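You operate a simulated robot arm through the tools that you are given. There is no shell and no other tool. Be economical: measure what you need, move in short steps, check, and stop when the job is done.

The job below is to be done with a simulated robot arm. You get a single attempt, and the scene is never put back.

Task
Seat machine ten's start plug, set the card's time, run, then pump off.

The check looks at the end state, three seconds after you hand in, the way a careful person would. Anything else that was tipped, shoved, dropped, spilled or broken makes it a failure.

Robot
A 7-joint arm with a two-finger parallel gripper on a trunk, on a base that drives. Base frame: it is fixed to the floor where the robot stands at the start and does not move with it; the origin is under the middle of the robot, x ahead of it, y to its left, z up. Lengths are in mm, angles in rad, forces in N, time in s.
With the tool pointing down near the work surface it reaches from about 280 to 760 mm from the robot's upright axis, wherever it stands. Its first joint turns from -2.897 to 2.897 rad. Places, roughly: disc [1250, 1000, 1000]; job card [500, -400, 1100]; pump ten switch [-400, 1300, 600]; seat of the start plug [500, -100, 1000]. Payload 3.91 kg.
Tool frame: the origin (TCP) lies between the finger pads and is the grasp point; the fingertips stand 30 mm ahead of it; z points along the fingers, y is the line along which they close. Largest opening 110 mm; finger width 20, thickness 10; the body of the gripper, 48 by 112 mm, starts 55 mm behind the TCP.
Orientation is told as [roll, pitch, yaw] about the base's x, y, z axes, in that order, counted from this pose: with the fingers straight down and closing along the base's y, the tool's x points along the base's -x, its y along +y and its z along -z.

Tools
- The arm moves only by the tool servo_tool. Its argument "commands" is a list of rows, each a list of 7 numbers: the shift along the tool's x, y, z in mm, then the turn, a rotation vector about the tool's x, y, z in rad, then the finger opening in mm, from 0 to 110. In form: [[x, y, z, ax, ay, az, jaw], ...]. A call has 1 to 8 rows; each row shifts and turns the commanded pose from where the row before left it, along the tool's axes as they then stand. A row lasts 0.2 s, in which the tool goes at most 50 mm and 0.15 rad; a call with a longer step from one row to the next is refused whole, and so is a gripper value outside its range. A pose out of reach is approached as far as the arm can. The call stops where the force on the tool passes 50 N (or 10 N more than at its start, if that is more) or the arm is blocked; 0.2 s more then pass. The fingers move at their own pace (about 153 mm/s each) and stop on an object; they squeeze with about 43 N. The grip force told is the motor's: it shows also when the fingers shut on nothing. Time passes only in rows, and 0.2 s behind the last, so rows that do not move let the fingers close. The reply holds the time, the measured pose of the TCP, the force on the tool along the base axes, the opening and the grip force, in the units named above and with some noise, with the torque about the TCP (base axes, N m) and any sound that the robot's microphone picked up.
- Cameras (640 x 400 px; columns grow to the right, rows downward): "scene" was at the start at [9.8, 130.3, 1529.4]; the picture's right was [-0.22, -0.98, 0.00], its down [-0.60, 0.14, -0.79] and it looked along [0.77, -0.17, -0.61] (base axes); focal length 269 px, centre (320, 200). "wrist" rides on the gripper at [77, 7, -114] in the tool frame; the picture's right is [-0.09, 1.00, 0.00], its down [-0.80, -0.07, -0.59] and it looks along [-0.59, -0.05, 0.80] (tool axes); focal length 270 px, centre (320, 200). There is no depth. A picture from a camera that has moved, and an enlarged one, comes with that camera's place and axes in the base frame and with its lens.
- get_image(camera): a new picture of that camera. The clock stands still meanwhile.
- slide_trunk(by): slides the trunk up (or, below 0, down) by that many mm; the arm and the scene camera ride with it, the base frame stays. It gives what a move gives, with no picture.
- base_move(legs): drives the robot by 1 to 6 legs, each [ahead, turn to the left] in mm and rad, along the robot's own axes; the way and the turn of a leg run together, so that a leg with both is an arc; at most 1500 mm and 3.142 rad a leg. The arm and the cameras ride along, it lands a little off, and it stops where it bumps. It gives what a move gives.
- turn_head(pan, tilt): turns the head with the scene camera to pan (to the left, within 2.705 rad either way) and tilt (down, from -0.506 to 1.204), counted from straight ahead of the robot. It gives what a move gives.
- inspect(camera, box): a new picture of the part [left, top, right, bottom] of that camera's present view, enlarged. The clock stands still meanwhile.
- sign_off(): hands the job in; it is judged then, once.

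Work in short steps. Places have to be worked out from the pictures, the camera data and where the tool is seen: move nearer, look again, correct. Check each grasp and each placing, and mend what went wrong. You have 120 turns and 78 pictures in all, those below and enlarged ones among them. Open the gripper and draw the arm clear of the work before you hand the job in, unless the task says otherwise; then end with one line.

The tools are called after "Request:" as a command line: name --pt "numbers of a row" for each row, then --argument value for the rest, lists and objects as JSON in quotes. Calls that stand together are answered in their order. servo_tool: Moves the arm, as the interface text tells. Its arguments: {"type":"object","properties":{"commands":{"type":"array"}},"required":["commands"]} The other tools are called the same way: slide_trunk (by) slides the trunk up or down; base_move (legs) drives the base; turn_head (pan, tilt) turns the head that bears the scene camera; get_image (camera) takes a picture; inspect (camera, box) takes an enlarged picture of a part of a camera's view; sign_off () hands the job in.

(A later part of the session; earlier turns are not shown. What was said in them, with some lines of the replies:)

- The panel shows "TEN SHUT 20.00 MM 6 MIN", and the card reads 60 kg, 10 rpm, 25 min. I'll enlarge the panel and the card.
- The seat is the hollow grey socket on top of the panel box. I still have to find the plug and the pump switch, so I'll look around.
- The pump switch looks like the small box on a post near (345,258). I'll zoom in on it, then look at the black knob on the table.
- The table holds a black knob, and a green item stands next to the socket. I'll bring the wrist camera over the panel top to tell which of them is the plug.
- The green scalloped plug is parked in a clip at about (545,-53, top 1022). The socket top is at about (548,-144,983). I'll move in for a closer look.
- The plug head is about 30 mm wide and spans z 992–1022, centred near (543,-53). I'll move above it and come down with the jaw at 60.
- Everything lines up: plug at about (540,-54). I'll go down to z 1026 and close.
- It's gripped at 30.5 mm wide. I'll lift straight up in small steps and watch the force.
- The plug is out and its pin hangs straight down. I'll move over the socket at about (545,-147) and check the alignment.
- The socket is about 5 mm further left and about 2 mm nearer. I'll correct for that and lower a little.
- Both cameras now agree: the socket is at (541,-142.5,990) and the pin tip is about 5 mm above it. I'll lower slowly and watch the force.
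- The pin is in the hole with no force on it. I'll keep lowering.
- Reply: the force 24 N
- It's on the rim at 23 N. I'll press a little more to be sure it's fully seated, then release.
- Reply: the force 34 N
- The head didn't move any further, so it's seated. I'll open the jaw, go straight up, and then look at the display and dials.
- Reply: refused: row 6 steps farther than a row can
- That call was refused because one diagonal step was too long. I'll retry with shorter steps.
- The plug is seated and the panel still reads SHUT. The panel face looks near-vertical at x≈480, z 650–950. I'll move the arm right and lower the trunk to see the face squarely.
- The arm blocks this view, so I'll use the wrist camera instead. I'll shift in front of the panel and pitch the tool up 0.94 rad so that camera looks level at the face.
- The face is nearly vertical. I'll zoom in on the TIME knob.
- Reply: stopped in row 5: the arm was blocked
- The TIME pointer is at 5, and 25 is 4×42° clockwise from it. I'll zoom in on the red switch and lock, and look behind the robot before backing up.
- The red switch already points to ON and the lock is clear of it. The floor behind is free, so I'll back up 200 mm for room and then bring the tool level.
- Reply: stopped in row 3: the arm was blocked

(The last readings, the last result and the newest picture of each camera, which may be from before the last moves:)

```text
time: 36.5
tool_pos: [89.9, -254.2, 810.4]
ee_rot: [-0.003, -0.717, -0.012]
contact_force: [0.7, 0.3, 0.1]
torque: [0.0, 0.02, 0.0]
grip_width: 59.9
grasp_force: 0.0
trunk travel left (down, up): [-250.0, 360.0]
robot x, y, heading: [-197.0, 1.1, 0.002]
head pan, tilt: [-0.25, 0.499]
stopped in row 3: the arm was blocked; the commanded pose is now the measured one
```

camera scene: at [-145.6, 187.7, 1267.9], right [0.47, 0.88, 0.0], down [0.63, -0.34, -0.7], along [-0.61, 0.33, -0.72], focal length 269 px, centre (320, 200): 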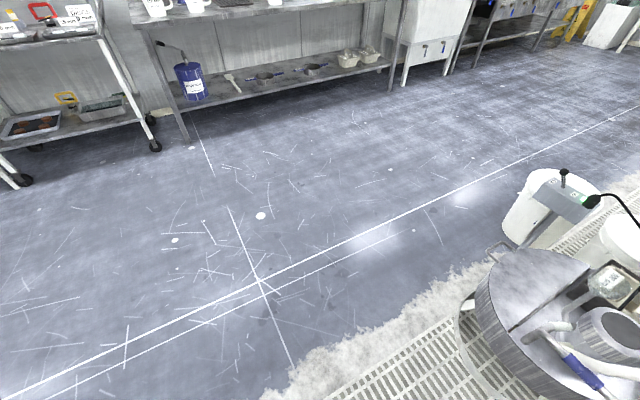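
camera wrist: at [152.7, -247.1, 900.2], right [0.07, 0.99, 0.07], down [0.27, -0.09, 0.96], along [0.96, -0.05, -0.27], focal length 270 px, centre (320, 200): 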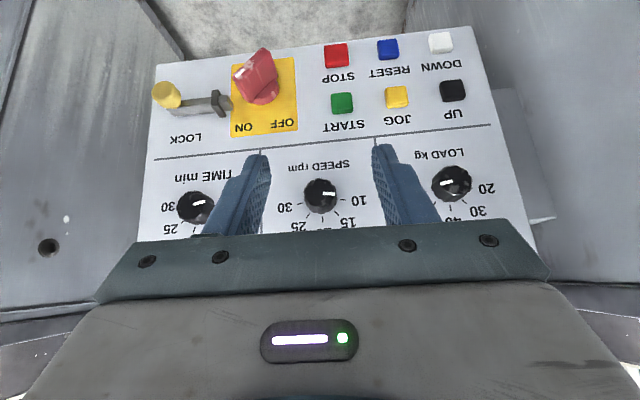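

The arm is too folded to pitch there. I'll move forward first and pitch afterwards.

Request:
servo_tool --pt "-37 0 24 0 0 0 60" --pt "-37 0 24 0 0 0 60" --pt "-37 0 24 0 0 0 60" --pt "-37 0 24 0 0 0 60" --pt "-37 0 24 0 0 0 60"

Request:
servo_tool --pt "0 0 0 0 -0.14 0 60" --pt "0 0 0 0 -0.14 0 60" --pt "0 0 0 0 -0.14 0 60" --pt "0 0 0 0 -0.14 0 60" --pt "0 0 0 0 -0.14 0 60" --pt "0 0 0 0 -0.14 0 60" --pt "0 0 0 0 0 0 60"

```text
time: 37.7
tool_pos: [307.4, -258.1, 843.0]
ee_rot: [-0.006, -0.72, -0.015]
contact_force: [-0.1, -0.3, 0.2]
torque: [0.01, 0.04, -0.03]
grip_width: 59.9
grasp_force: 0.0
trunk travel left (down, up): [-250.0, 360.0]
robot x, y, heading: [-195.1, 0.0, -0.005]
head pan, tilt: [-0.25, 0.499]
```

```text
time: 39.3
tool_pos: [307.8, -257.5, 844.7]
ee_rot: [-0.258, -1.559, 0.243]
contact_force: [-0.1, -0.3, 0.0]
torque: [-0.02, -0.02, -0.02]
grip_width: 60.2
grasp_force: 0.0
trunk travel left (down, up): [-250.0, 360.0]
robot x, y, heading: [-198.6, 2.9, -0.002]
head pan, tilt: [-0.25, 0.499]
```

The tool is level now. I'll take a wrist picture to place the TIME knob.

Request:
get_image --camera "wrist"

Request:
get_image --camera "scene"

```text
37 pictures are left
camera wrist: at [192.6, -249.9, 768.5], right [0.02, 1.0, 0.09], down [-0.59, -0.06, 0.81], along [0.81, -0.06, 0.58], focal length 270 px, centre (320, 200)
```

wrist: 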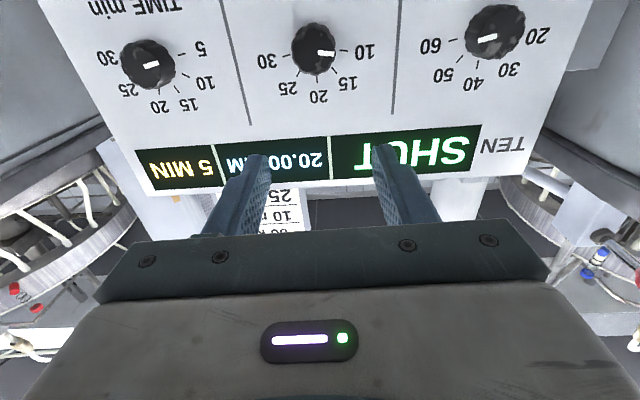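

```text
36 pictures are left
camera scene: at [-183.4, 127.0, 1293.8], right [-0.25, -0.97, 0.0], down [-0.46, 0.12, -0.88], along [0.85, -0.22, -0.48], focal length 269 px, centre (320, 200)
```

scene: 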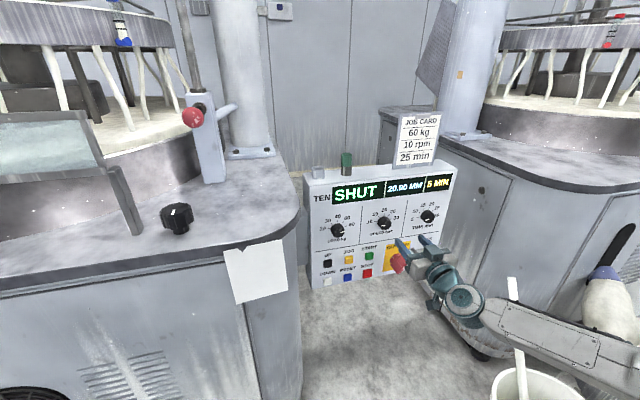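

The TIME knob is at about (476–502, -423, 800) and roughly 38 mm wide. I'll move in front of it and pre-roll the wrist by -1.4 rad so the full clockwise turn fits in one grip.

Request:
servo_tool --pt "9 -33 18 0 0 0 60" --pt "9 -33 18 0 0 0 60" --pt "9 -33 18 0 0 0 60" --pt "9 -33 18 0 0 0 60" --pt "9 -33 18 0 0 0 60" --pt "0 0 0 0 0 0 60"

Request:
get_image --camera "wrist"

```text
time: 40.7
tool_pos: [393.8, -425.0, 798.0]
ee_rot: [-0.167, -1.557, 0.149]
contact_force: [0.4, -0.5, -0.5]
torque: [-0.02, 0.01, -0.03]
grip_width: 60.0
grasp_force: 0.1
trunk travel left (down, up): [-250.0, 360.0]
robot x, y, heading: [-197.2, 1.1, -0.007]
head pan, tilt: [-0.25, 0.499]
```

```text
35 pictures are left
camera wrist: at [278.7, -416.4, 723.2], right [0.02, 1.0, 0.09], down [-0.59, -0.06, 0.81], along [0.81, -0.06, 0.58], focal length 270 px, centre (320, 200)
```

wrist: 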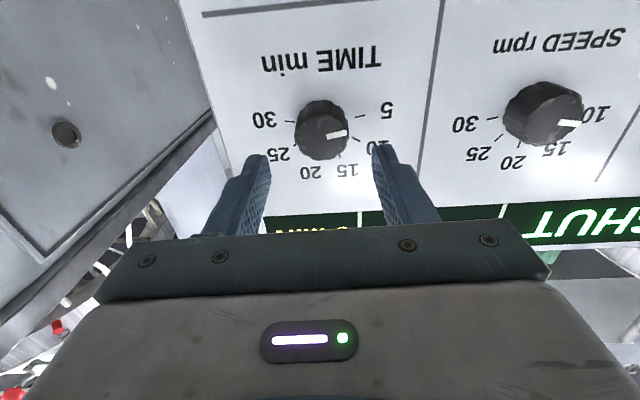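

The knob lines up in y and is about 3 mm above my TCP. I'll adjust and pre-roll.

Request:
servo_tool --pt "-3 0 0 0 0 -0.14 60" --pt "0 0 0 0 0 -0.14 60" --pt "0 0 0 0 0 -0.14 60" --pt "0 0 0 0 0 -0.14 60" --pt "0 0 0 0 0 -0.14 60" --pt "0 0 0 0 0 -0.14 60" --pt "0 0 0 0 0 -0.14 60" --pt "0 0 0 0 0 -0.14 60"

Request:
servo_tool --pt "0 0 0 0 0 -0.14 60" --pt "0 0 0 0 0 -0.14 60" --pt "0 0 0 0 0 0 60"

Request:
get_image --camera "wrist"

```text
time: 42.5
tool_pos: [394.1, -424.4, 801.4]
ee_rot: [-1.558, -0.448, 1.55]
contact_force: [-0.1, 1.0, -0.8]
torque: [0.0, 0.01, 0.03]
grip_width: 59.9
grasp_force: 0.0
trunk travel left (down, up): [-250.0, 360.0]
robot x, y, heading: [-196.7, 3.2, -0.006]
head pan, tilt: [-0.25, 0.499]
```

```text
time: 43.3
tool_pos: [395.2, -425.4, 801.8]
ee_rot: [-1.556, -0.169, 1.552]
contact_force: [0.0, 0.5, 0.7]
torque: [0.02, 0.02, 0.0]
grip_width: 60.0
grasp_force: 0.0
trunk travel left (down, up): [-250.0, 360.0]
robot x, y, heading: [-196.8, 1.2, -0.004]
head pan, tilt: [-0.25, 0.499]
```

```text
34 pictures are left
camera wrist: at [279.2, -498.2, 783.5], right [-0.01, 0.25, -0.97], down [-0.58, 0.79, 0.21], along [0.81, 0.56, 0.14], focal length 270 px, centre (320, 200)
```

wrist: 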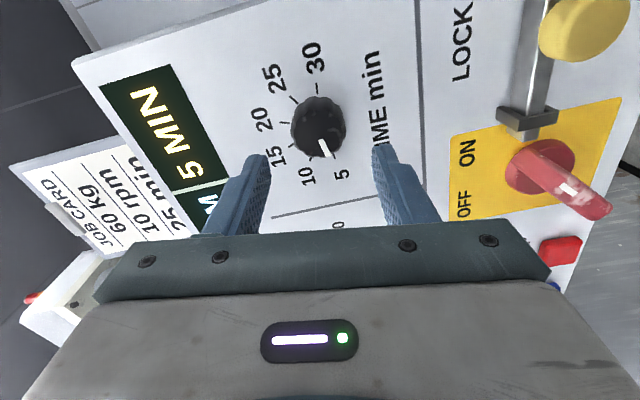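

The knob is centred between the fingers and the red switch is well clear. I'll advance 72 mm and close.

Request:
servo_tool --pt "0 0 25 0 0 0 60" --pt "0 0 25 0 0 0 60" --pt "0 0 20 0 0 0 60" --pt "0 0 0 0 0 0 60" --pt "0 0 0 0 0 0 30" --pt "0 0 0 0 0 0 30" --pt "0 0 0 0 0 0 30"

Request:
get_image --camera "wrist"

```text
time: 44.9
tool_pos: [461.3, -427.0, 802.3]
ee_rot: [-1.566, -0.168, 1.551]
contact_force: [-23.2, -3.0, 17.7]
torque: [0.23, -1.27, -0.09]
grip_width: 45.0
grasp_force: 15.4
trunk travel left (down, up): [-250.0, 360.0]
robot x, y, heading: [-198.3, 3.6, -0.005]
head pan, tilt: [-0.25, 0.499]
```

```text
33 pictures are left
camera wrist: at [345.6, -499.7, 784.8], right [0.0, 0.25, -0.97], down [-0.58, 0.79, 0.21], along [0.82, 0.56, 0.15], focal length 270 px, centre (320, 200)
```

wrist: 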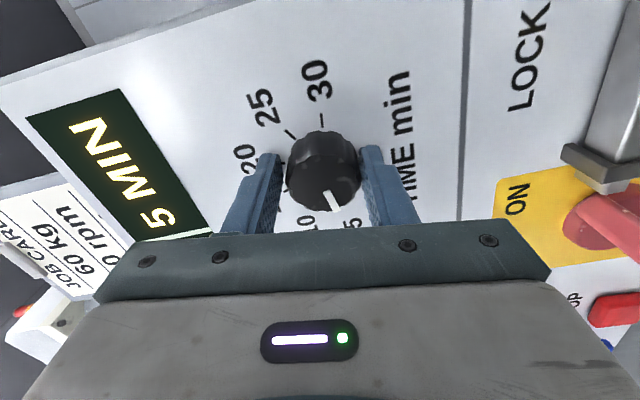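

The fingertips are touching the face and the fingers are hung up at 45 mm. I'll open, back off 6 mm and close again.

Request:
servo_tool --pt "0 0 0 0 0 0 60" --pt "0 0 -7 0 0 0 60" --pt "0 0 0 0 0 0 60" --pt "0 0 0 0 0 0 25" --pt "0 0 0 0 0 0 25" --pt "0 0 0 0 0 0 25"

Request:
get_image --camera "wrist"

```text
time: 46.3
tool_pos: [458.3, -424.2, 802.3]
ee_rot: [-1.564, -0.167, 1.556]
contact_force: [31.7, -3.2, 20.2]
torque: [-0.01, -1.16, 0.32]
grip_width: 41.5
grasp_force: 45.0
trunk travel left (down, up): [-250.0, 360.0]
robot x, y, heading: [-195.8, 0.4, 0.0]
head pan, tilt: [-0.25, 0.499]
```

```text
32 pictures are left
camera wrist: at [343.5, -498.0, 783.8], right [0.0, 0.25, -0.97], down [-0.58, 0.79, 0.21], along [0.81, 0.56, 0.14], focal length 270 px, centre (320, 200)
```

wrist: 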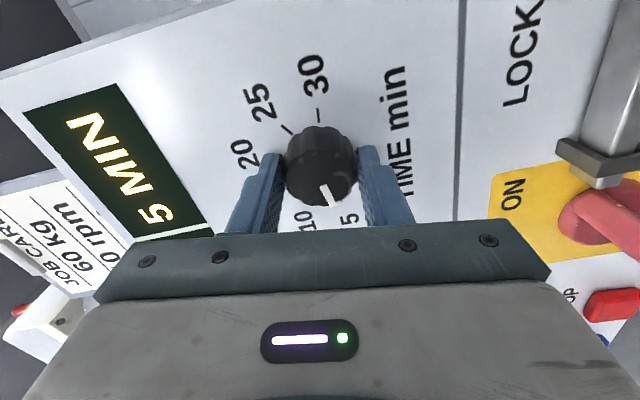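

It's gripped at 41.5 mm, but side forces are present. I'll relax the command by about 3 mm forward and 2.5 mm up and check the forces.

Request:
servo_tool --pt "-0.4 -2.5 3 0 0 0 25" --pt "0 0 0 0 0 0 25"

```text
time: 46.9
tool_pos: [459.0, -424.1, 803.2]
ee_rot: [-1.557, -0.166, 1.553]
contact_force: [-2.6, 12.5, 8.8]
torque: [-0.02, -1.4, 0.6]
grip_width: 41.7
grasp_force: 44.7
trunk travel left (down, up): [-250.0, 360.0]
robot x, y, heading: [-200.0, -1.2, -0.004]
head pan, tilt: [-0.25, 0.499]
```

The forces are small now. I'll turn clockwise (+z) in stages and watch the readings.

Request:
servo_tool --pt "0 0 0 0 0 0.12 25" --pt "0 0 0 0 0 0.12 25" --pt "0 0 0 0 0 0.12 25" --pt "0 0 0 0 0 0.12 25" --pt "0 0 0 0 0 0.12 25" --pt "0 0 0 0 0 0.12 25"

Request:
get_image --camera "wrist"

```text
time: 48.3
tool_pos: [458.7, -424.5, 802.1]
ee_rot: [-1.549, -0.889, 1.536]
contact_force: [-29.6, 21.2, -8.7]
torque: [-0.05, 1.21, 0.9]
grip_width: 41.4
grasp_force: 45.2
trunk travel left (down, up): [-250.0, 360.0]
robot x, y, heading: [-198.9, -0.4, -0.003]
head pan, tilt: [-0.25, 0.499]
```

```text
31 pictures are left
camera wrist: at [343.3, -466.2, 740.4], right [0.01, 0.83, -0.56], down [-0.58, 0.46, 0.68], along [0.82, 0.32, 0.48], focal length 270 px, centre (320, 200)
```

wrist: 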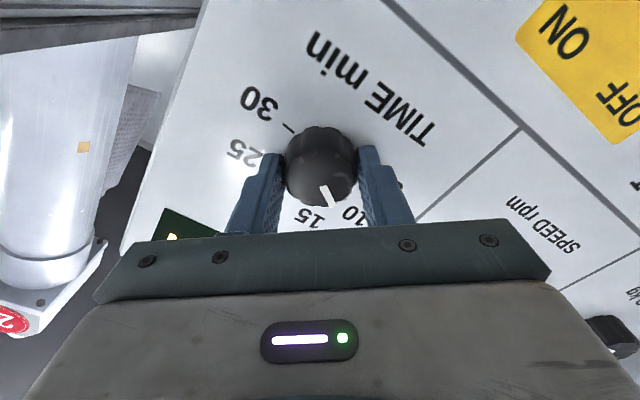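

The knob turns with the gripper. I'll relax the side force and keep turning.

Request:
servo_tool --pt "-1.2 1.5 -2 0 0 0 25" --pt "0 0 0 0 0 0.12 25" --pt "0 0 0 0 0 0.12 25" --pt "0 0 0 0 0 0.12 25" --pt "0 0 0 0 0 0.12 25" --pt "0 0 0 0 0 0.12 25" --pt "0 0 0 0 0 0.12 25"

```text
time: 49.9
tool_pos: [459.4, -425.1, 803.1]
ee_rot: [1.289, -1.528, -1.309]
contact_force: [0.5, -1.7, -6.6]
torque: [0.0, 0.9, 0.94]
grip_width: 41.8
grasp_force: 44.9
trunk travel left (down, up): [-250.0, 360.0]
robot x, y, heading: [-195.8, 0.9, -0.002]
head pan, tilt: [-0.25, 0.499]
```

Forces are low. 1.49 rad are left, so I'll go on.

Request:
servo_tool --pt "0 0 0 0 0 0.12 25" --pt "0 0 0 0 0 0.12 25" --pt "0 0 0 0 0 0.12 25" --pt "0 0 0 0 0 0.12 25" --pt "0 0 0 0 0 0.12 25" --pt "0 0 0 0 0 0.12 25" --pt "0 0 0 0 0 0 25"

Request:
servo_tool --pt "0 0 0 0 0 0.12 25" --pt "0 0 0 0 0 0.12 25" --pt "0 0 0 0 0 0.12 25" --pt "0 0 0 0 0 0.12 25" --pt "0 0 0 0 0 0.12 25" --pt "0 0 0 0 0 0.12 25" --pt "0 0 0 0 0 0 25"

Request:
get_image --camera "wrist"

Request:
get_image --camera "scene"

```text
time: 51.5
tool_pos: [460.1, -424.1, 802.0]
ee_rot: [1.554, -0.807, -1.576]
contact_force: [4.4, -7.6, -7.2]
torque: [-0.02, -0.47, 0.48]
grip_width: 41.8
grasp_force: 45.5
trunk travel left (down, up): [-250.0, 360.0]
robot x, y, heading: [-197.2, 1.9, -0.006]
head pan, tilt: [-0.25, 0.499]
```

```text
time: 53.1
tool_pos: [459.2, -423.6, 802.1]
ee_rot: [1.56, -0.086, -1.586]
contact_force: [-2.5, -4.8, -8.4]
torque: [0.0, -0.88, -0.15]
grip_width: 41.7
grasp_force: 44.9
trunk travel left (down, up): [-250.0, 360.0]
robot x, y, heading: [-198.7, 3.1, 0.001]
head pan, tilt: [-0.25, 0.499]
```

```text
30 pictures are left
camera wrist: at [346.2, -346.0, 804.1], right [0.01, 0.0, 1.0], down [-0.61, -0.79, 0.01], along [0.79, -0.61, -0.01], focal length 270 px, centre (320, 200)
```

wrist: 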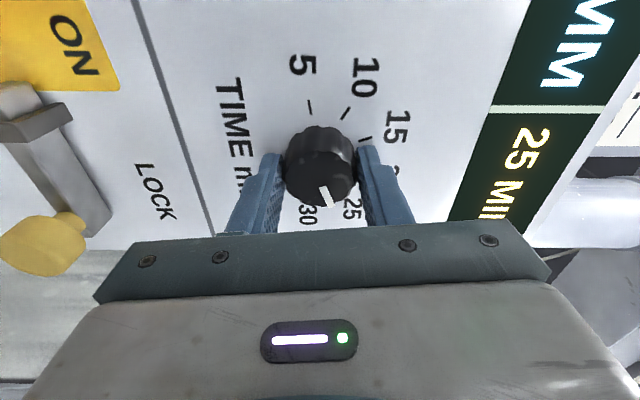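

```text
29 pictures are left
camera scene: at [-183.0, 126.2, 1293.9], right [-0.25, -0.97, 0.0], down [-0.46, 0.12, -0.88], along [0.85, -0.22, -0.48], focal length 269 px, centre (320, 200)
```

scene: 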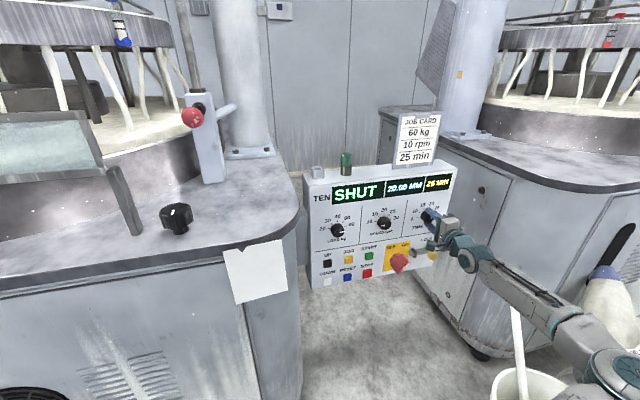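

The display now reads 25 MIN. I'll add 0.04 rad to centre the pointer, release and back off.

Request:
servo_tool --pt "0 0 0 0 0 0.04 25" --pt "0 0 0 0 0 0 25" --pt "0 0 0 0 0 0 60" --pt "0 0 0 0 0 0 60" --pt "0 0 -40 0 0 0 60" --pt "0 0 -40 0 0 0 60" --pt "0 0 -10 0 0 0 60"

Request:
get_image --camera "wrist"

```text
time: 54.7
tool_pos: [369.1, -421.4, 804.0]
ee_rot: [1.559, -0.051, -1.587]
contact_force: [-0.8, -0.3, 0.7]
torque: [-0.02, 0.01, 0.0]
grip_width: 60.2
grasp_force: 0.1
trunk travel left (down, up): [-250.0, 360.0]
robot x, y, heading: [-195.9, -3.8, -0.003]
head pan, tilt: [-0.25, 0.499]
```

```text
28 pictures are left
camera wrist: at [256.6, -342.1, 808.8], right [0.01, -0.04, 1.0], down [-0.61, -0.79, -0.02], along [0.79, -0.61, -0.03], focal length 270 px, centre (320, 200)
```

wrist: 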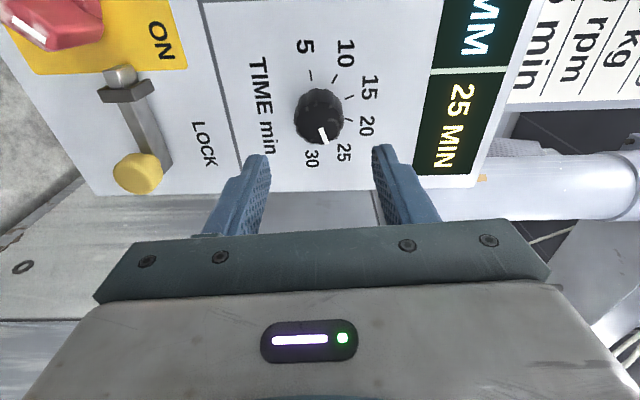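

The pointer sits on 25. Next is START, at about (490,-222,660). I'll undo the roll, lower the trunk 100 mm and close the fingers to use them as a pusher.

Request:
servo_tool --pt "0 0 0 0 0 -0.14 60" --pt "0 0 0 0 0 -0.14 60" --pt "0 0 0 0 0 -0.14 60" --pt "0 0 0 0 0 -0.14 60" --pt "0 0 0 0 0 -0.14 40" --pt "0 0 0 0 0 -0.14 20" --pt "0 0 0 0 0 -0.14 0" --pt "0 0 0 0 0 -0.14 0"

Request:
servo_tool --pt "0 0 0 0 0 -0.14 0" --pt "0 0 0 0 0 -0.14 0" --pt "0 0 0 0 0 -0.12 0" --pt "0 40 0 0 0 0 0" --pt "0 40 0 0 0 0 0" --pt "0 40 0 0 0 0 0" --pt "0 40 0 0 0 0 0" --pt "0 39 0 0 0 0 0"

Request:
slide_trunk --by -120

Request:
get_image --camera "wrist"

```text
time: 56.5
tool_pos: [369.4, -421.3, 803.3]
ee_rot: [1.54, -1.173, -1.561]
contact_force: [-0.5, -0.5, -0.9]
torque: [0.01, 0.0, -0.02]
grip_width: 0.0
grasp_force: 37.6
trunk travel left (down, up): [-250.0, 360.0]
robot x, y, heading: [-197.9, 2.4, -0.005]
head pan, tilt: [-0.25, 0.499]
```

```text
time: 58.3
tool_pos: [371.8, -224.6, 802.6]
ee_rot: [-0.066, -1.559, 0.049]
contact_force: [-0.2, -1.2, -0.1]
torque: [0.02, -0.01, 0.03]
grip_width: 0.0
grasp_force: 37.4
trunk travel left (down, up): [-250.0, 360.0]
robot x, y, heading: [-197.2, 0.8, 0.0]
head pan, tilt: [-0.25, 0.499]
```

```text
time: 59.8
tool_pos: [371.1, -224.3, 683.2]
ee_rot: [-0.017, -1.56, 0.001]
contact_force: [0.2, 0.5, -0.2]
torque: [0.02, -0.03, -0.01]
grip_width: 0.0
grasp_force: 37.5
trunk travel left (down, up): [-130.0, 480.0]
robot x, y, heading: [-200.3, -0.2, -0.004]
head pan, tilt: [-0.25, 0.499]
```

```text
27 pictures are left
camera wrist: at [256.3, -216.2, 607.5], right [0.02, 1.0, 0.09], down [-0.59, -0.06, 0.81], along [0.81, -0.07, 0.58], focal length 270 px, centre (320, 200)
```

wrist: 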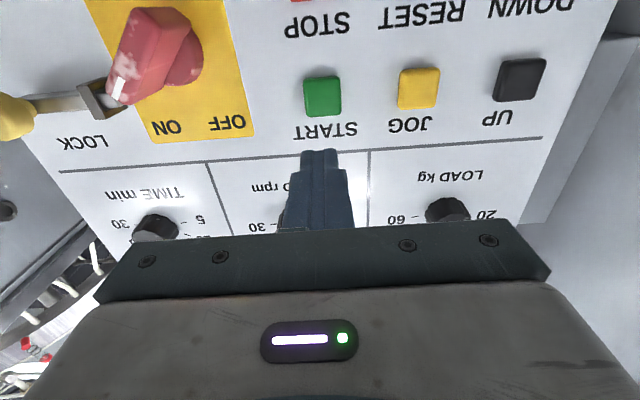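

START is at y≈-225, z≈667, so I need to come down 15 mm. I'll advance to just short of it, then push in small steps.

Request:
servo_tool --pt "15 0 0 0 0 0 0" --pt "0 0 30 0 0 0 0" --pt "0 0 30 0 0 0 0" --pt "0 0 8 0 0 0 0" --pt "0 0 0 0 0 0 0"

Request:
get_image --camera "wrist"

```text
time: 61.0
tool_pos: [439.3, -224.8, 667.0]
ee_rot: [-0.008, -1.558, -0.008]
contact_force: [0.2, 0.0, -0.6]
torque: [0.05, -0.02, -0.01]
grip_width: 0.0
grasp_force: 37.5
trunk travel left (down, up): [-130.0, 480.0]
robot x, y, heading: [-195.4, 0.5, -0.005]
head pan, tilt: [-0.25, 0.499]
```

```text
26 pictures are left
camera wrist: at [324.8, -217.1, 592.7], right [0.02, 1.0, 0.09], down [-0.59, -0.06, 0.81], along [0.81, -0.07, 0.58], focal length 270 px, centre (320, 200)
```

wrist: 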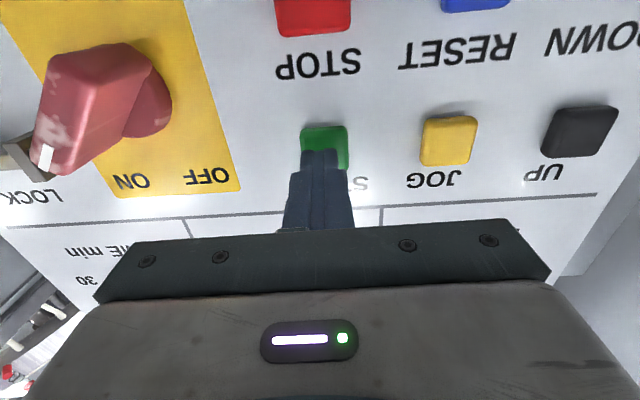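

It's aligned. Pushing in small steps now.

Request:
servo_tool --pt "0 1 6 0 0 0 0" --pt "0 0 4 0 0 0 0" --pt "0 0 3 0 0 0 0" --pt "0 0 3 0 0 0 0" --pt "0 0 3 0 0 0 0"

```text
time: 62.2
tool_pos: [455.9, -225.1, 666.9]
ee_rot: [-0.017, -1.561, 0.001]
contact_force: [-28.0, 3.3, 0.5]
torque: [-0.01, -0.11, 0.12]
grip_width: 0.0
grasp_force: 37.3
trunk travel left (down, up): [-130.0, 480.0]
robot x, y, heading: [-197.4, 1.6, -0.005]
head pan, tilt: [-0.25, 0.499]
heard: click
```

A click. I'll back off and check the display.

Request:
servo_tool --pt "0 0 -20 0 0 0 0" --pt "0 0 -40 0 0 0 0" --pt "0 0 -40 0 0 0 0" --pt "0 0 0 0 0 0 0"

Request:
inspect --camera "scene" --box '[250, 60, 490, 220]'

```text
time: 63.2
tool_pos: [357.9, -221.6, 669.0]
ee_rot: [-0.024, -1.558, 0.008]
contact_force: [-0.5, 0.2, 0.4]
torque: [0.0, -0.02, -0.01]
grip_width: 0.0
grasp_force: 38.5
trunk travel left (down, up): [-130.0, 480.0]
robot x, y, heading: [-198.1, -3.1, -0.005]
head pan, tilt: [-0.25, 0.499]
```

```text
2.50 times, centred on (370, 140) of scene
camera zoom: at [-183.3, 127.2, 1173.8], right [-0.25, -0.97, 0.0], down [-0.46, 0.12, -0.88], along [0.85, -0.22, -0.48], focal length 672 px, centre (195, 350)
```

zoom: 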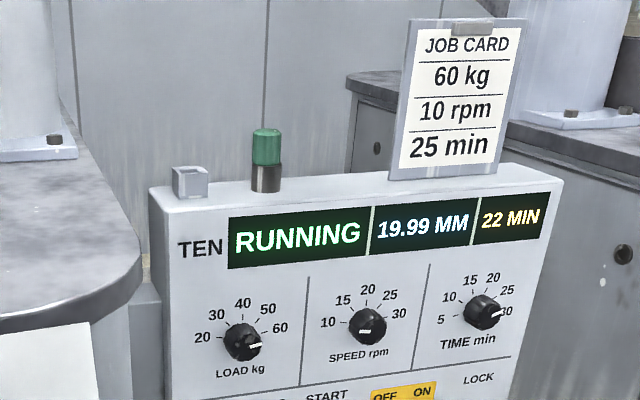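

It's RUNNING and the time is counting down fast, already at 22. While it runs I'll back off 300 mm and turn the tool back down to fold the arm.

Request:
base_move --legs '[[-300, 0]]'

Request:
servo_tool --pt "-20 0 0 0 0.14 0 0" --pt "-20 0 0 0 0.14 0 0" --pt "-20 0 0 0 0.14 0 0" --pt "-20 0 0 0 0.14 0 0" --pt "-20 0 0 0 0.14 0 0" --pt "0 0 0 0 0.14 0 0" --pt "0 0 0 0 0.14 0 0" --pt "0 0 0 0 0.14 0 0"

Request:
servo_tool --pt "0 0 0 0 0.14 0 0" --pt "0 0 0 0 0.14 0 0" --pt "0 0 0 0 0.14 0 0" --pt "0 0 0 0 0 0 0"

Request:
inspect --camera "scene" --box '[250, 60, 490, 220]'

```text
time: 65.2
tool_pos: [57.6, -221.4, 668.2]
ee_rot: [-0.015, -1.558, 0.002]
contact_force: [-0.3, 0.1, -0.4]
torque: [0.0, 0.02, -0.02]
grip_width: 0.0
grasp_force: 37.3
trunk travel left (down, up): [-130.0, 480.0]
robot x, y, heading: [-497.5, 2.5, -0.004]
head pan, tilt: [-0.25, 0.499]
```

```text
time: 67.0
tool_pos: [86.1, -222.3, 762.2]
ee_rot: [0.0, -0.439, -0.016]
contact_force: [0.1, 0.4, -0.2]
torque: [-0.05, -0.01, 0.01]
grip_width: 0.0
grasp_force: 37.6
trunk travel left (down, up): [-130.0, 480.0]
robot x, y, heading: [-497.9, 2.4, -0.005]
head pan, tilt: [-0.25, 0.499]
```

```text
time: 68.0
tool_pos: [86.1, -221.5, 761.5]
ee_rot: [0.0, -0.017, -0.014]
contact_force: [0.7, -0.4, -0.5]
torque: [0.0, 0.02, 0.01]
grip_width: 0.0
grasp_force: 37.6
trunk travel left (down, up): [-130.0, 480.0]
robot x, y, heading: [-499.6, 3.4, -0.005]
head pan, tilt: [-0.25, 0.499]
```

```text
2.50 times, centred on (370, 140) of scene
camera zoom: at [-483.5, 127.7, 1173.8], right [-0.25, -0.97, 0.0], down [-0.46, 0.12, -0.88], along [0.85, -0.22, -0.48], focal length 672 px, centre (195, 350)
```

zoom: 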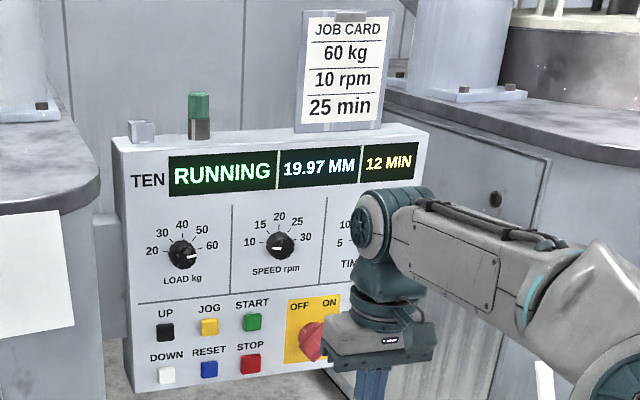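

12 min are left, counting about two per second. I'll retract the arm and raise the trunk while it finishes, then check the display.

Request:
servo_tool --pt "42 8 -10 0 0 0 0" --pt "42 8 -10 0 0 0 0" --pt "42 8 -10 0 0 0 0" --pt "42 8 -10 0 0 0 0" --pt "20 8 0 0 0 0 0" --pt "0 0 0 0 0 0 0"

Request:
slide_trunk --by 150

Request:
servo_tool --pt "0 0 0 0 0 0 0" --pt "0 0 0 0 0 0 0" --pt "0 0 0 0 0 0 0" --pt "0 0 0 0 0 0 0" --pt "0 0 0 0 0 0 0" --pt "0 0 0 0 0 0 0" --pt "0 0 0 0 0 0 0" --pt "0 0 0 0 0 0 0"

Request:
inspect --camera "scene" --box '[250, 60, 490, 220]'

```text
time: 69.5
tool_pos: [-102.5, -179.5, 798.7]
ee_rot: [0.0, -0.018, -0.016]
contact_force: [-0.1, -0.1, 0.2]
torque: [-0.01, 0.01, 0.02]
grip_width: 0.0
grasp_force: 38.0
trunk travel left (down, up): [-130.0, 480.0]
robot x, y, heading: [-498.2, -0.3, -0.005]
head pan, tilt: [-0.25, 0.499]
```

```text
time: 71.2
tool_pos: [-103.6, -179.8, 948.5]
ee_rot: [0.0, -0.02, -0.014]
contact_force: [0.5, 0.2, -0.7]
torque: [-0.02, 0.01, -0.02]
grip_width: 0.0
grasp_force: 38.4
trunk travel left (down, up): [-280.0, 330.0]
robot x, y, heading: [-497.0, -0.3, -0.0]
head pan, tilt: [-0.25, 0.499]
```

```text
time: 73.0
tool_pos: [-104.2, -179.8, 947.8]
ee_rot: [-0.001, -0.019, -0.015]
contact_force: [0.0, 0.2, 1.1]
torque: [0.0, -0.02, 0.02]
grip_width: 0.0
grasp_force: 37.8
trunk travel left (down, up): [-280.0, 330.0]
robot x, y, heading: [-493.1, -2.3, -0.004]
head pan, tilt: [-0.25, 0.499]
```

```text
2.50 times, centred on (370, 140) of scene
camera zoom: at [-483.6, 127.8, 1323.8], right [-0.25, -0.97, 0.0], down [-0.46, 0.12, -0.88], along [0.85, -0.22, -0.48], focal length 672 px, centre (195, 350)
```

zoom: 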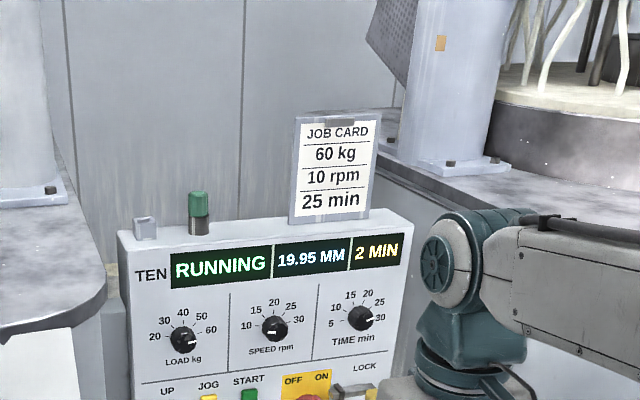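

2 min are left, so I'll wait for it to end.

Request:
servo_tool --pt "0 0 0 0 0 0 0" --pt "0 0 0 0 0 0 0" --pt "0 0 0 0 0 0 0" --pt "0 0 0 0 0 0 0" --pt "0 0 0 0 0 0 0" --pt "0 0 0 0 0 0 0" --pt "0 0 0 0 0 0 0" --pt "0 0 0 0 0 0 0"

Request:
inspect --camera "scene" --box '[250, 60, 490, 220]'

```text
time: 74.8
tool_pos: [-103.4, -180.2, 948.0]
ee_rot: [0.001, -0.02, -0.015]
contact_force: [0.3, 1.1, 0.2]
torque: [-0.05, -0.01, 0.0]
grip_width: 0.3
grasp_force: 37.5
trunk travel left (down, up): [-280.0, 330.0]
robot x, y, heading: [-493.9, 2.3, -0.004]
head pan, tilt: [-0.25, 0.499]
```

```text
2.50 times, centred on (370, 140) of scene
camera zoom: at [-483.6, 127.8, 1323.8], right [-0.25, -0.97, 0.0], down [-0.46, 0.12, -0.88], along [0.85, -0.22, -0.48], focal length 672 px, centre (195, 350)
```

zoom: 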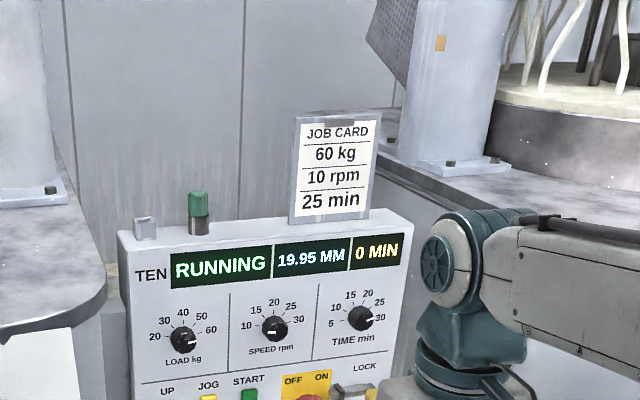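

The display shows 0 MIN. I'll wait 1.6 s to see the run end.

Request:
servo_tool --pt "0 0 0 0 0 0 0" --pt "0 0 0 0 0 0 0" --pt "0 0 0 0 0 0 0" --pt "0 0 0 0 0 0 0" --pt "0 0 0 0 0 0 0" --pt "0 0 0 0 0 0 0" --pt "0 0 0 0 0 0 0"

Request:
inspect --camera "scene" --box '[250, 60, 490, 220]'

```text
time: 76.4
tool_pos: [-104.0, -179.4, 949.1]
ee_rot: [0.0, -0.02, -0.017]
contact_force: [0.5, 0.4, -0.7]
torque: [0.02, -0.02, 0.02]
grip_width: 0.0
grasp_force: 37.8
trunk travel left (down, up): [-280.0, 330.0]
robot x, y, heading: [-498.2, 0.2, -0.004]
head pan, tilt: [-0.25, 0.499]
```

```text
2.50 times, centred on (370, 140) of scene
camera zoom: at [-483.6, 127.8, 1323.8], right [-0.25, -0.97, 0.0], down [-0.46, 0.12, -0.88], along [0.85, -0.22, -0.48], focal length 672 px, centre (195, 350)
```

zoom: 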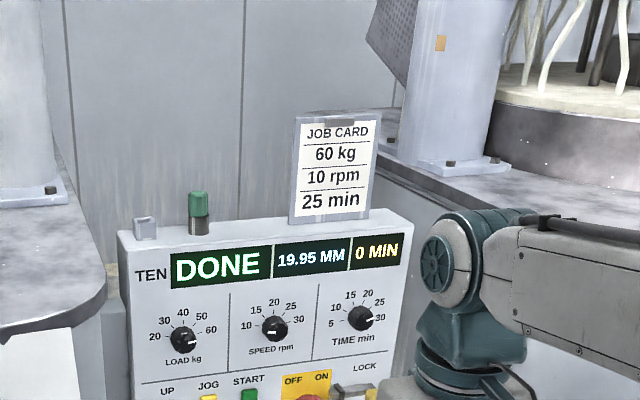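

The run is DONE. I'll drive to the pump switch.

Request:
base_move --legs '[[0, 1.884], [1300, 0], [0, -1.884]]'

Request:
turn_head --pan 0.1 --tilt 0.9

Request:
get_image --camera "scene"

```text
time: 92.2
tool_pos: [-530.9, 1070.3, 947.8]
ee_rot: [0.0, -0.02, -0.011]
contact_force: [-0.2, -0.1, 0.2]
torque: [0.02, 0.0, 0.0]
grip_width: 0.0
grasp_force: 37.5
trunk travel left (down, up): [-280.0, 330.0]
robot x, y, heading: [-927.2, 1247.4, 0.0]
head pan, tilt: [-0.25, 0.499]
```

```text
time: 93.0
tool_pos: [-529.3, 1071.1, 948.6]
ee_rot: [-0.001, -0.021, -0.01]
contact_force: [0.1, -0.4, -1.1]
torque: [0.02, 0.0, -0.01]
grip_width: 0.1
grasp_force: 37.5
trunk travel left (down, up): [-280.0, 330.0]
robot x, y, heading: [-924.3, 1246.2, 0.006]
head pan, tilt: [0.099, 0.901]
```

```text
20 pictures are left
camera scene: at [-925.3, 1406.9, 1290.0], right [0.1, -0.99, 0.0], down [-0.78, -0.08, -0.62], along [0.62, 0.06, -0.78], focal length 269 px, centre (320, 200)
```

scene: 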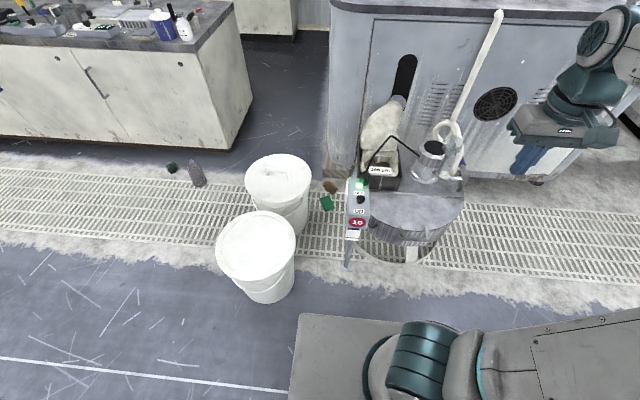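

Request:
inspect --camera "scene" --box '[315, 160, 405, 270]'

```text
3.64 times, centred on (360, 215) of scene
camera zoom: at [-925.3, 1406.9, 1290.0], right [0.1, -0.99, 0.0], down [-0.78, -0.08, -0.62], along [0.62, 0.06, -0.78], focal length 977 px, centre (174, 146)
```

zoom: 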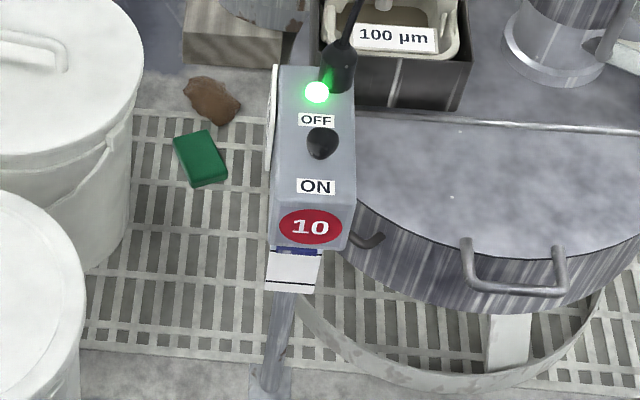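

This is pump 10. ON is nearest me and OFF is beyond it, and the lever's ball is at about (-394,1335,635), leaning toward me. I'll bring the closed fingers to the near side, lower the trunk and check.

Request:
servo_tool --pt "-12 44 0 0 0 0 0" --pt "-12 44 0 0 0 0 0" --pt "-12 44 0 0 0 0 0" --pt "-12 44 0 0 0 0 0" --pt "-12 44 0 0 0 0 0" --pt "-12 44 0 0 0 0 0" --pt "0 0 0 0 0 0 0"

Request:
slide_trunk --by -250

Request:
get_image --camera "wrist"

Request:
get_image --camera "scene"

```text
time: 94.6
tool_pos: [-454.9, 1332.7, 951.2]
ee_rot: [0.001, -0.019, -0.012]
contact_force: [-0.3, 0.3, -0.5]
torque: [0.01, -0.01, 0.01]
grip_width: 0.0
grasp_force: 38.1
trunk travel left (down, up): [-280.0, 330.0]
robot x, y, heading: [-925.8, 1248.5, 0.004]
head pan, tilt: [0.099, 0.901]
```

```text
time: 97.2
tool_pos: [-456.1, 1331.3, 701.0]
ee_rot: [0.001, -0.017, -0.01]
contact_force: [0.3, 0.1, 0.7]
torque: [0.0, -0.03, 0.01]
grip_width: 0.2
grasp_force: 37.6
trunk travel left (down, up): [-30.0, 580.0]
robot x, y, heading: [-922.2, 1249.8, 0.001]
head pan, tilt: [0.099, 0.901]
```

```text
18 pictures are left
camera wrist: at [-534.2, 1339.1, 814.8], right [0.1, 1.0, 0.0], down [0.79, -0.08, 0.61], along [0.61, -0.06, -0.79], focal length 270 px, centre (320, 200)
```

wrist: 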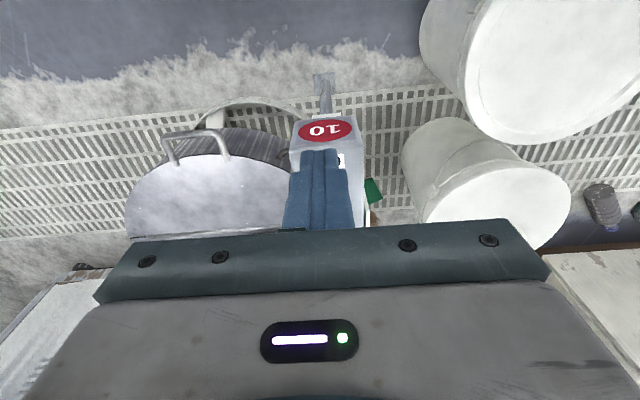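

```text
17 pictures are left
camera scene: at [-925.4, 1407.1, 1040.0], right [0.1, -0.99, 0.0], down [-0.78, -0.08, -0.62], along [0.62, 0.06, -0.78], focal length 269 px, centre (320, 200)
```

scene: 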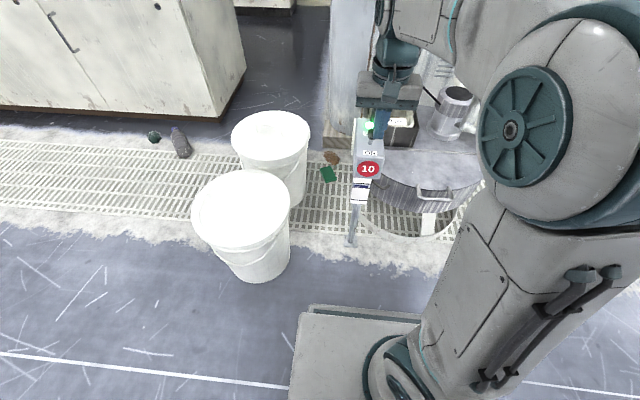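

Request:
inspect --camera "scene" --box '[335, 70, 435, 190]'

```text
3.33 times, centred on (385, 130) of scene
camera zoom: at [-925.4, 1407.1, 1040.0], right [0.1, -0.99, 0.0], down [-0.78, -0.08, -0.62], along [0.62, 0.06, -0.78], focal length 896 px, centre (103, 433)
```

zoom: 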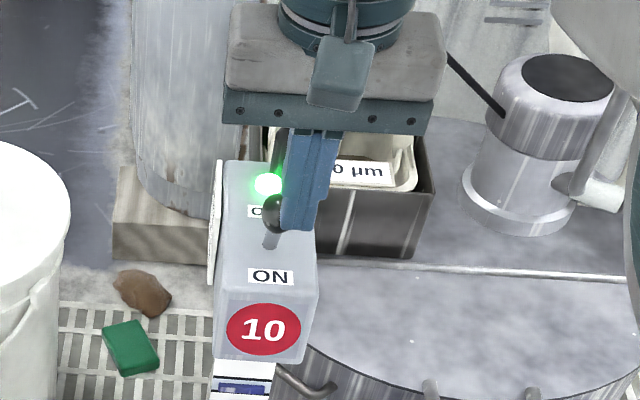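

The ball is confirmed at (-396,1337,635). I'll shift 5 mm left, go down 53 mm, then push toward +x.

Request:
servo_tool --pt "0 5 25 0 0 0 0" --pt "0 0 28 0 0 0 0" --pt "-20 0 0 0 0 0 0" --pt "-15 0 0 0 0 0 0" --pt "-10 0 0 0 0 0 0" --pt "-10 0 0 0 0 0 0"

```text
time: 98.6
tool_pos: [-399.1, 1335.5, 649.6]
ee_rot: [-0.001, -0.02, -0.01]
contact_force: [0.2, 0.1, -0.2]
torque: [-0.01, -0.01, 0.03]
grip_width: 0.0
grasp_force: 37.6
trunk travel left (down, up): [-30.0, 580.0]
robot x, y, heading: [-922.6, 1252.4, 0.003]
head pan, tilt: [0.099, 0.901]
```

Request:
inspect --camera "scene" --box '[335, 70, 435, 190]'

```text
3.33 times, centred on (385, 130) of scene
camera zoom: at [-925.5, 1407.1, 1039.9], right [0.1, -0.99, 0.0], down [-0.78, -0.08, -0.62], along [0.62, 0.06, -0.78], focal length 896 px, centre (103, 433)
```

zoom: 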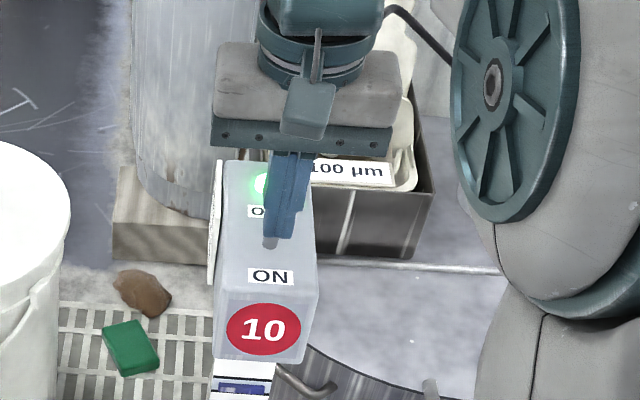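

No contact yet. I'll keep pushing in small steps.

Request:
servo_tool --pt "-7 0 0 0 0 0 0" --pt "-7 0 0 0 0 0 0" --pt "-7 0 0 0 0 0 0" --pt "-7 0 0 0 0 0 0"

Request:
inspect --camera "scene" --box '[335, 70, 435, 190]'

```text
time: 99.6
tool_pos: [-370.1, 1336.2, 649.2]
ee_rot: [0.0, -0.021, -0.011]
contact_force: [0.7, 0.1, -0.9]
torque: [-0.01, -0.03, 0.04]
grip_width: 0.1
grasp_force: 38.0
trunk travel left (down, up): [-30.0, 580.0]
robot x, y, heading: [-922.9, 1250.5, -0.0]
head pan, tilt: [0.099, 0.901]
```

```text
3.33 times, centred on (385, 130) of scene
camera zoom: at [-925.4, 1407.1, 1039.9], right [0.1, -0.99, 0.0], down [-0.78, -0.08, -0.62], along [0.62, 0.06, -0.78], focal length 896 px, centre (103, 433)
```

zoom: 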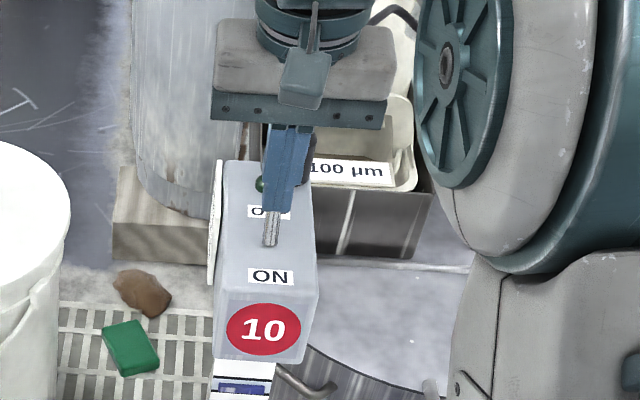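

The lamp has gone dark and the lever looks pushed over. I'll push 6 mm more, then back off and verify.

Request:
servo_tool --pt "-6 0 0 0 0 0 0" --pt "0 0 0 0 0 0 0" --pt "20 0 0 0 0 0 0" --pt "40 0 0 0 0 0 0" --pt "40 0 0 0 0 0 0" --pt "0 0 -45 0 0 0 0" --pt "0 0 -45 0 0 0 0" --pt "30 -35 0 0 0 0 0"

Request:
inspect --camera "scene" --box '[335, 70, 435, 190]'

```text
time: 101.4
tool_pos: [-497.5, 1301.8, 736.4]
ee_rot: [-0.002, -0.019, -0.01]
contact_force: [0.1, -0.2, -0.5]
torque: [0.0, 0.01, -0.01]
grip_width: 0.3
grasp_force: 37.9
trunk travel left (down, up): [-30.0, 580.0]
robot x, y, heading: [-925.3, 1248.0, 0.0]
head pan, tilt: [0.099, 0.901]
```

```text
3.33 times, centred on (385, 130) of scene
camera zoom: at [-925.0, 1407.2, 1039.9], right [0.1, -0.99, 0.0], down [-0.78, -0.08, -0.62], along [0.62, 0.06, -0.78], focal length 896 px, centre (103, 433)
```

zoom: 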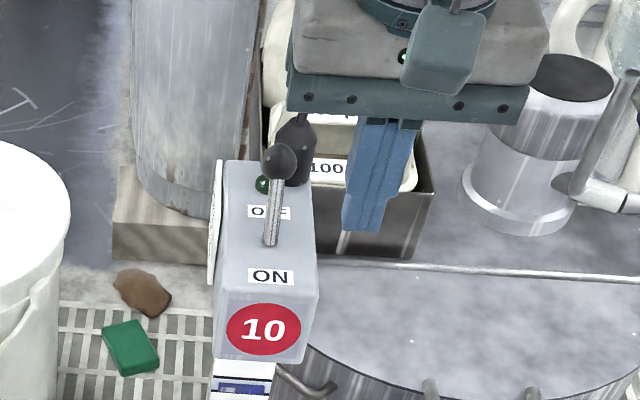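

The pump lever is at OFF with its lamp dark, and the machine read DONE before I left. I'll open the gripper and draw the arm clear.

Request:
servo_tool --pt "0 -20 -45 0 0 0 0" --pt "20 -20 -40 0 0 0 0" --pt "20 -20 -40 0 0 0 40" --pt "0 0 -40 0 0 0 80" --pt "0 0 0 0 0 0 80"

Request:
slide_trunk --by 150

Request:
get_image --camera "scene"

```text
time: 102.6
tool_pos: [-541.5, 1241.7, 902.2]
ee_rot: [0.001, -0.018, -0.011]
contact_force: [0.0, 0.4, -0.5]
torque: [0.0, 0.02, 0.01]
grip_width: 80.2
grasp_force: 0.0
trunk travel left (down, up): [-30.0, 580.0]
robot x, y, heading: [-926.5, 1249.3, 0.004]
head pan, tilt: [0.099, 0.901]
```

```text
time: 104.3
tool_pos: [-540.8, 1241.4, 1050.6]
ee_rot: [0.0, -0.019, -0.01]
contact_force: [0.3, -0.3, -0.2]
torque: [0.0, -0.01, -0.01]
grip_width: 80.0
grasp_force: 0.0
trunk travel left (down, up): [-180.0, 430.0]
robot x, y, heading: [-930.3, 1252.8, 0.0]
head pan, tilt: [0.099, 0.901]
```

```text
12 pictures are left
camera scene: at [-925.4, 1407.0, 1189.9], right [0.1, -0.99, 0.0], down [-0.78, -0.08, -0.62], along [0.62, 0.06, -0.78], focal length 269 px, centre (320, 200)
```

scene: 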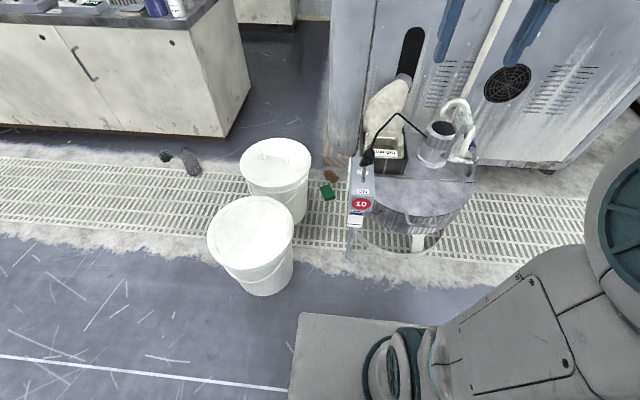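

Everything is undisturbed, the arm is clear and the gripper is open, so I'm handing in.

Request:
sign_off

```text
The job is handed in.
```

Machine ten's start plug is seated, the time was set to the card's 25 min, the machine ran until it showed DONE, and pump ten was then switched off.
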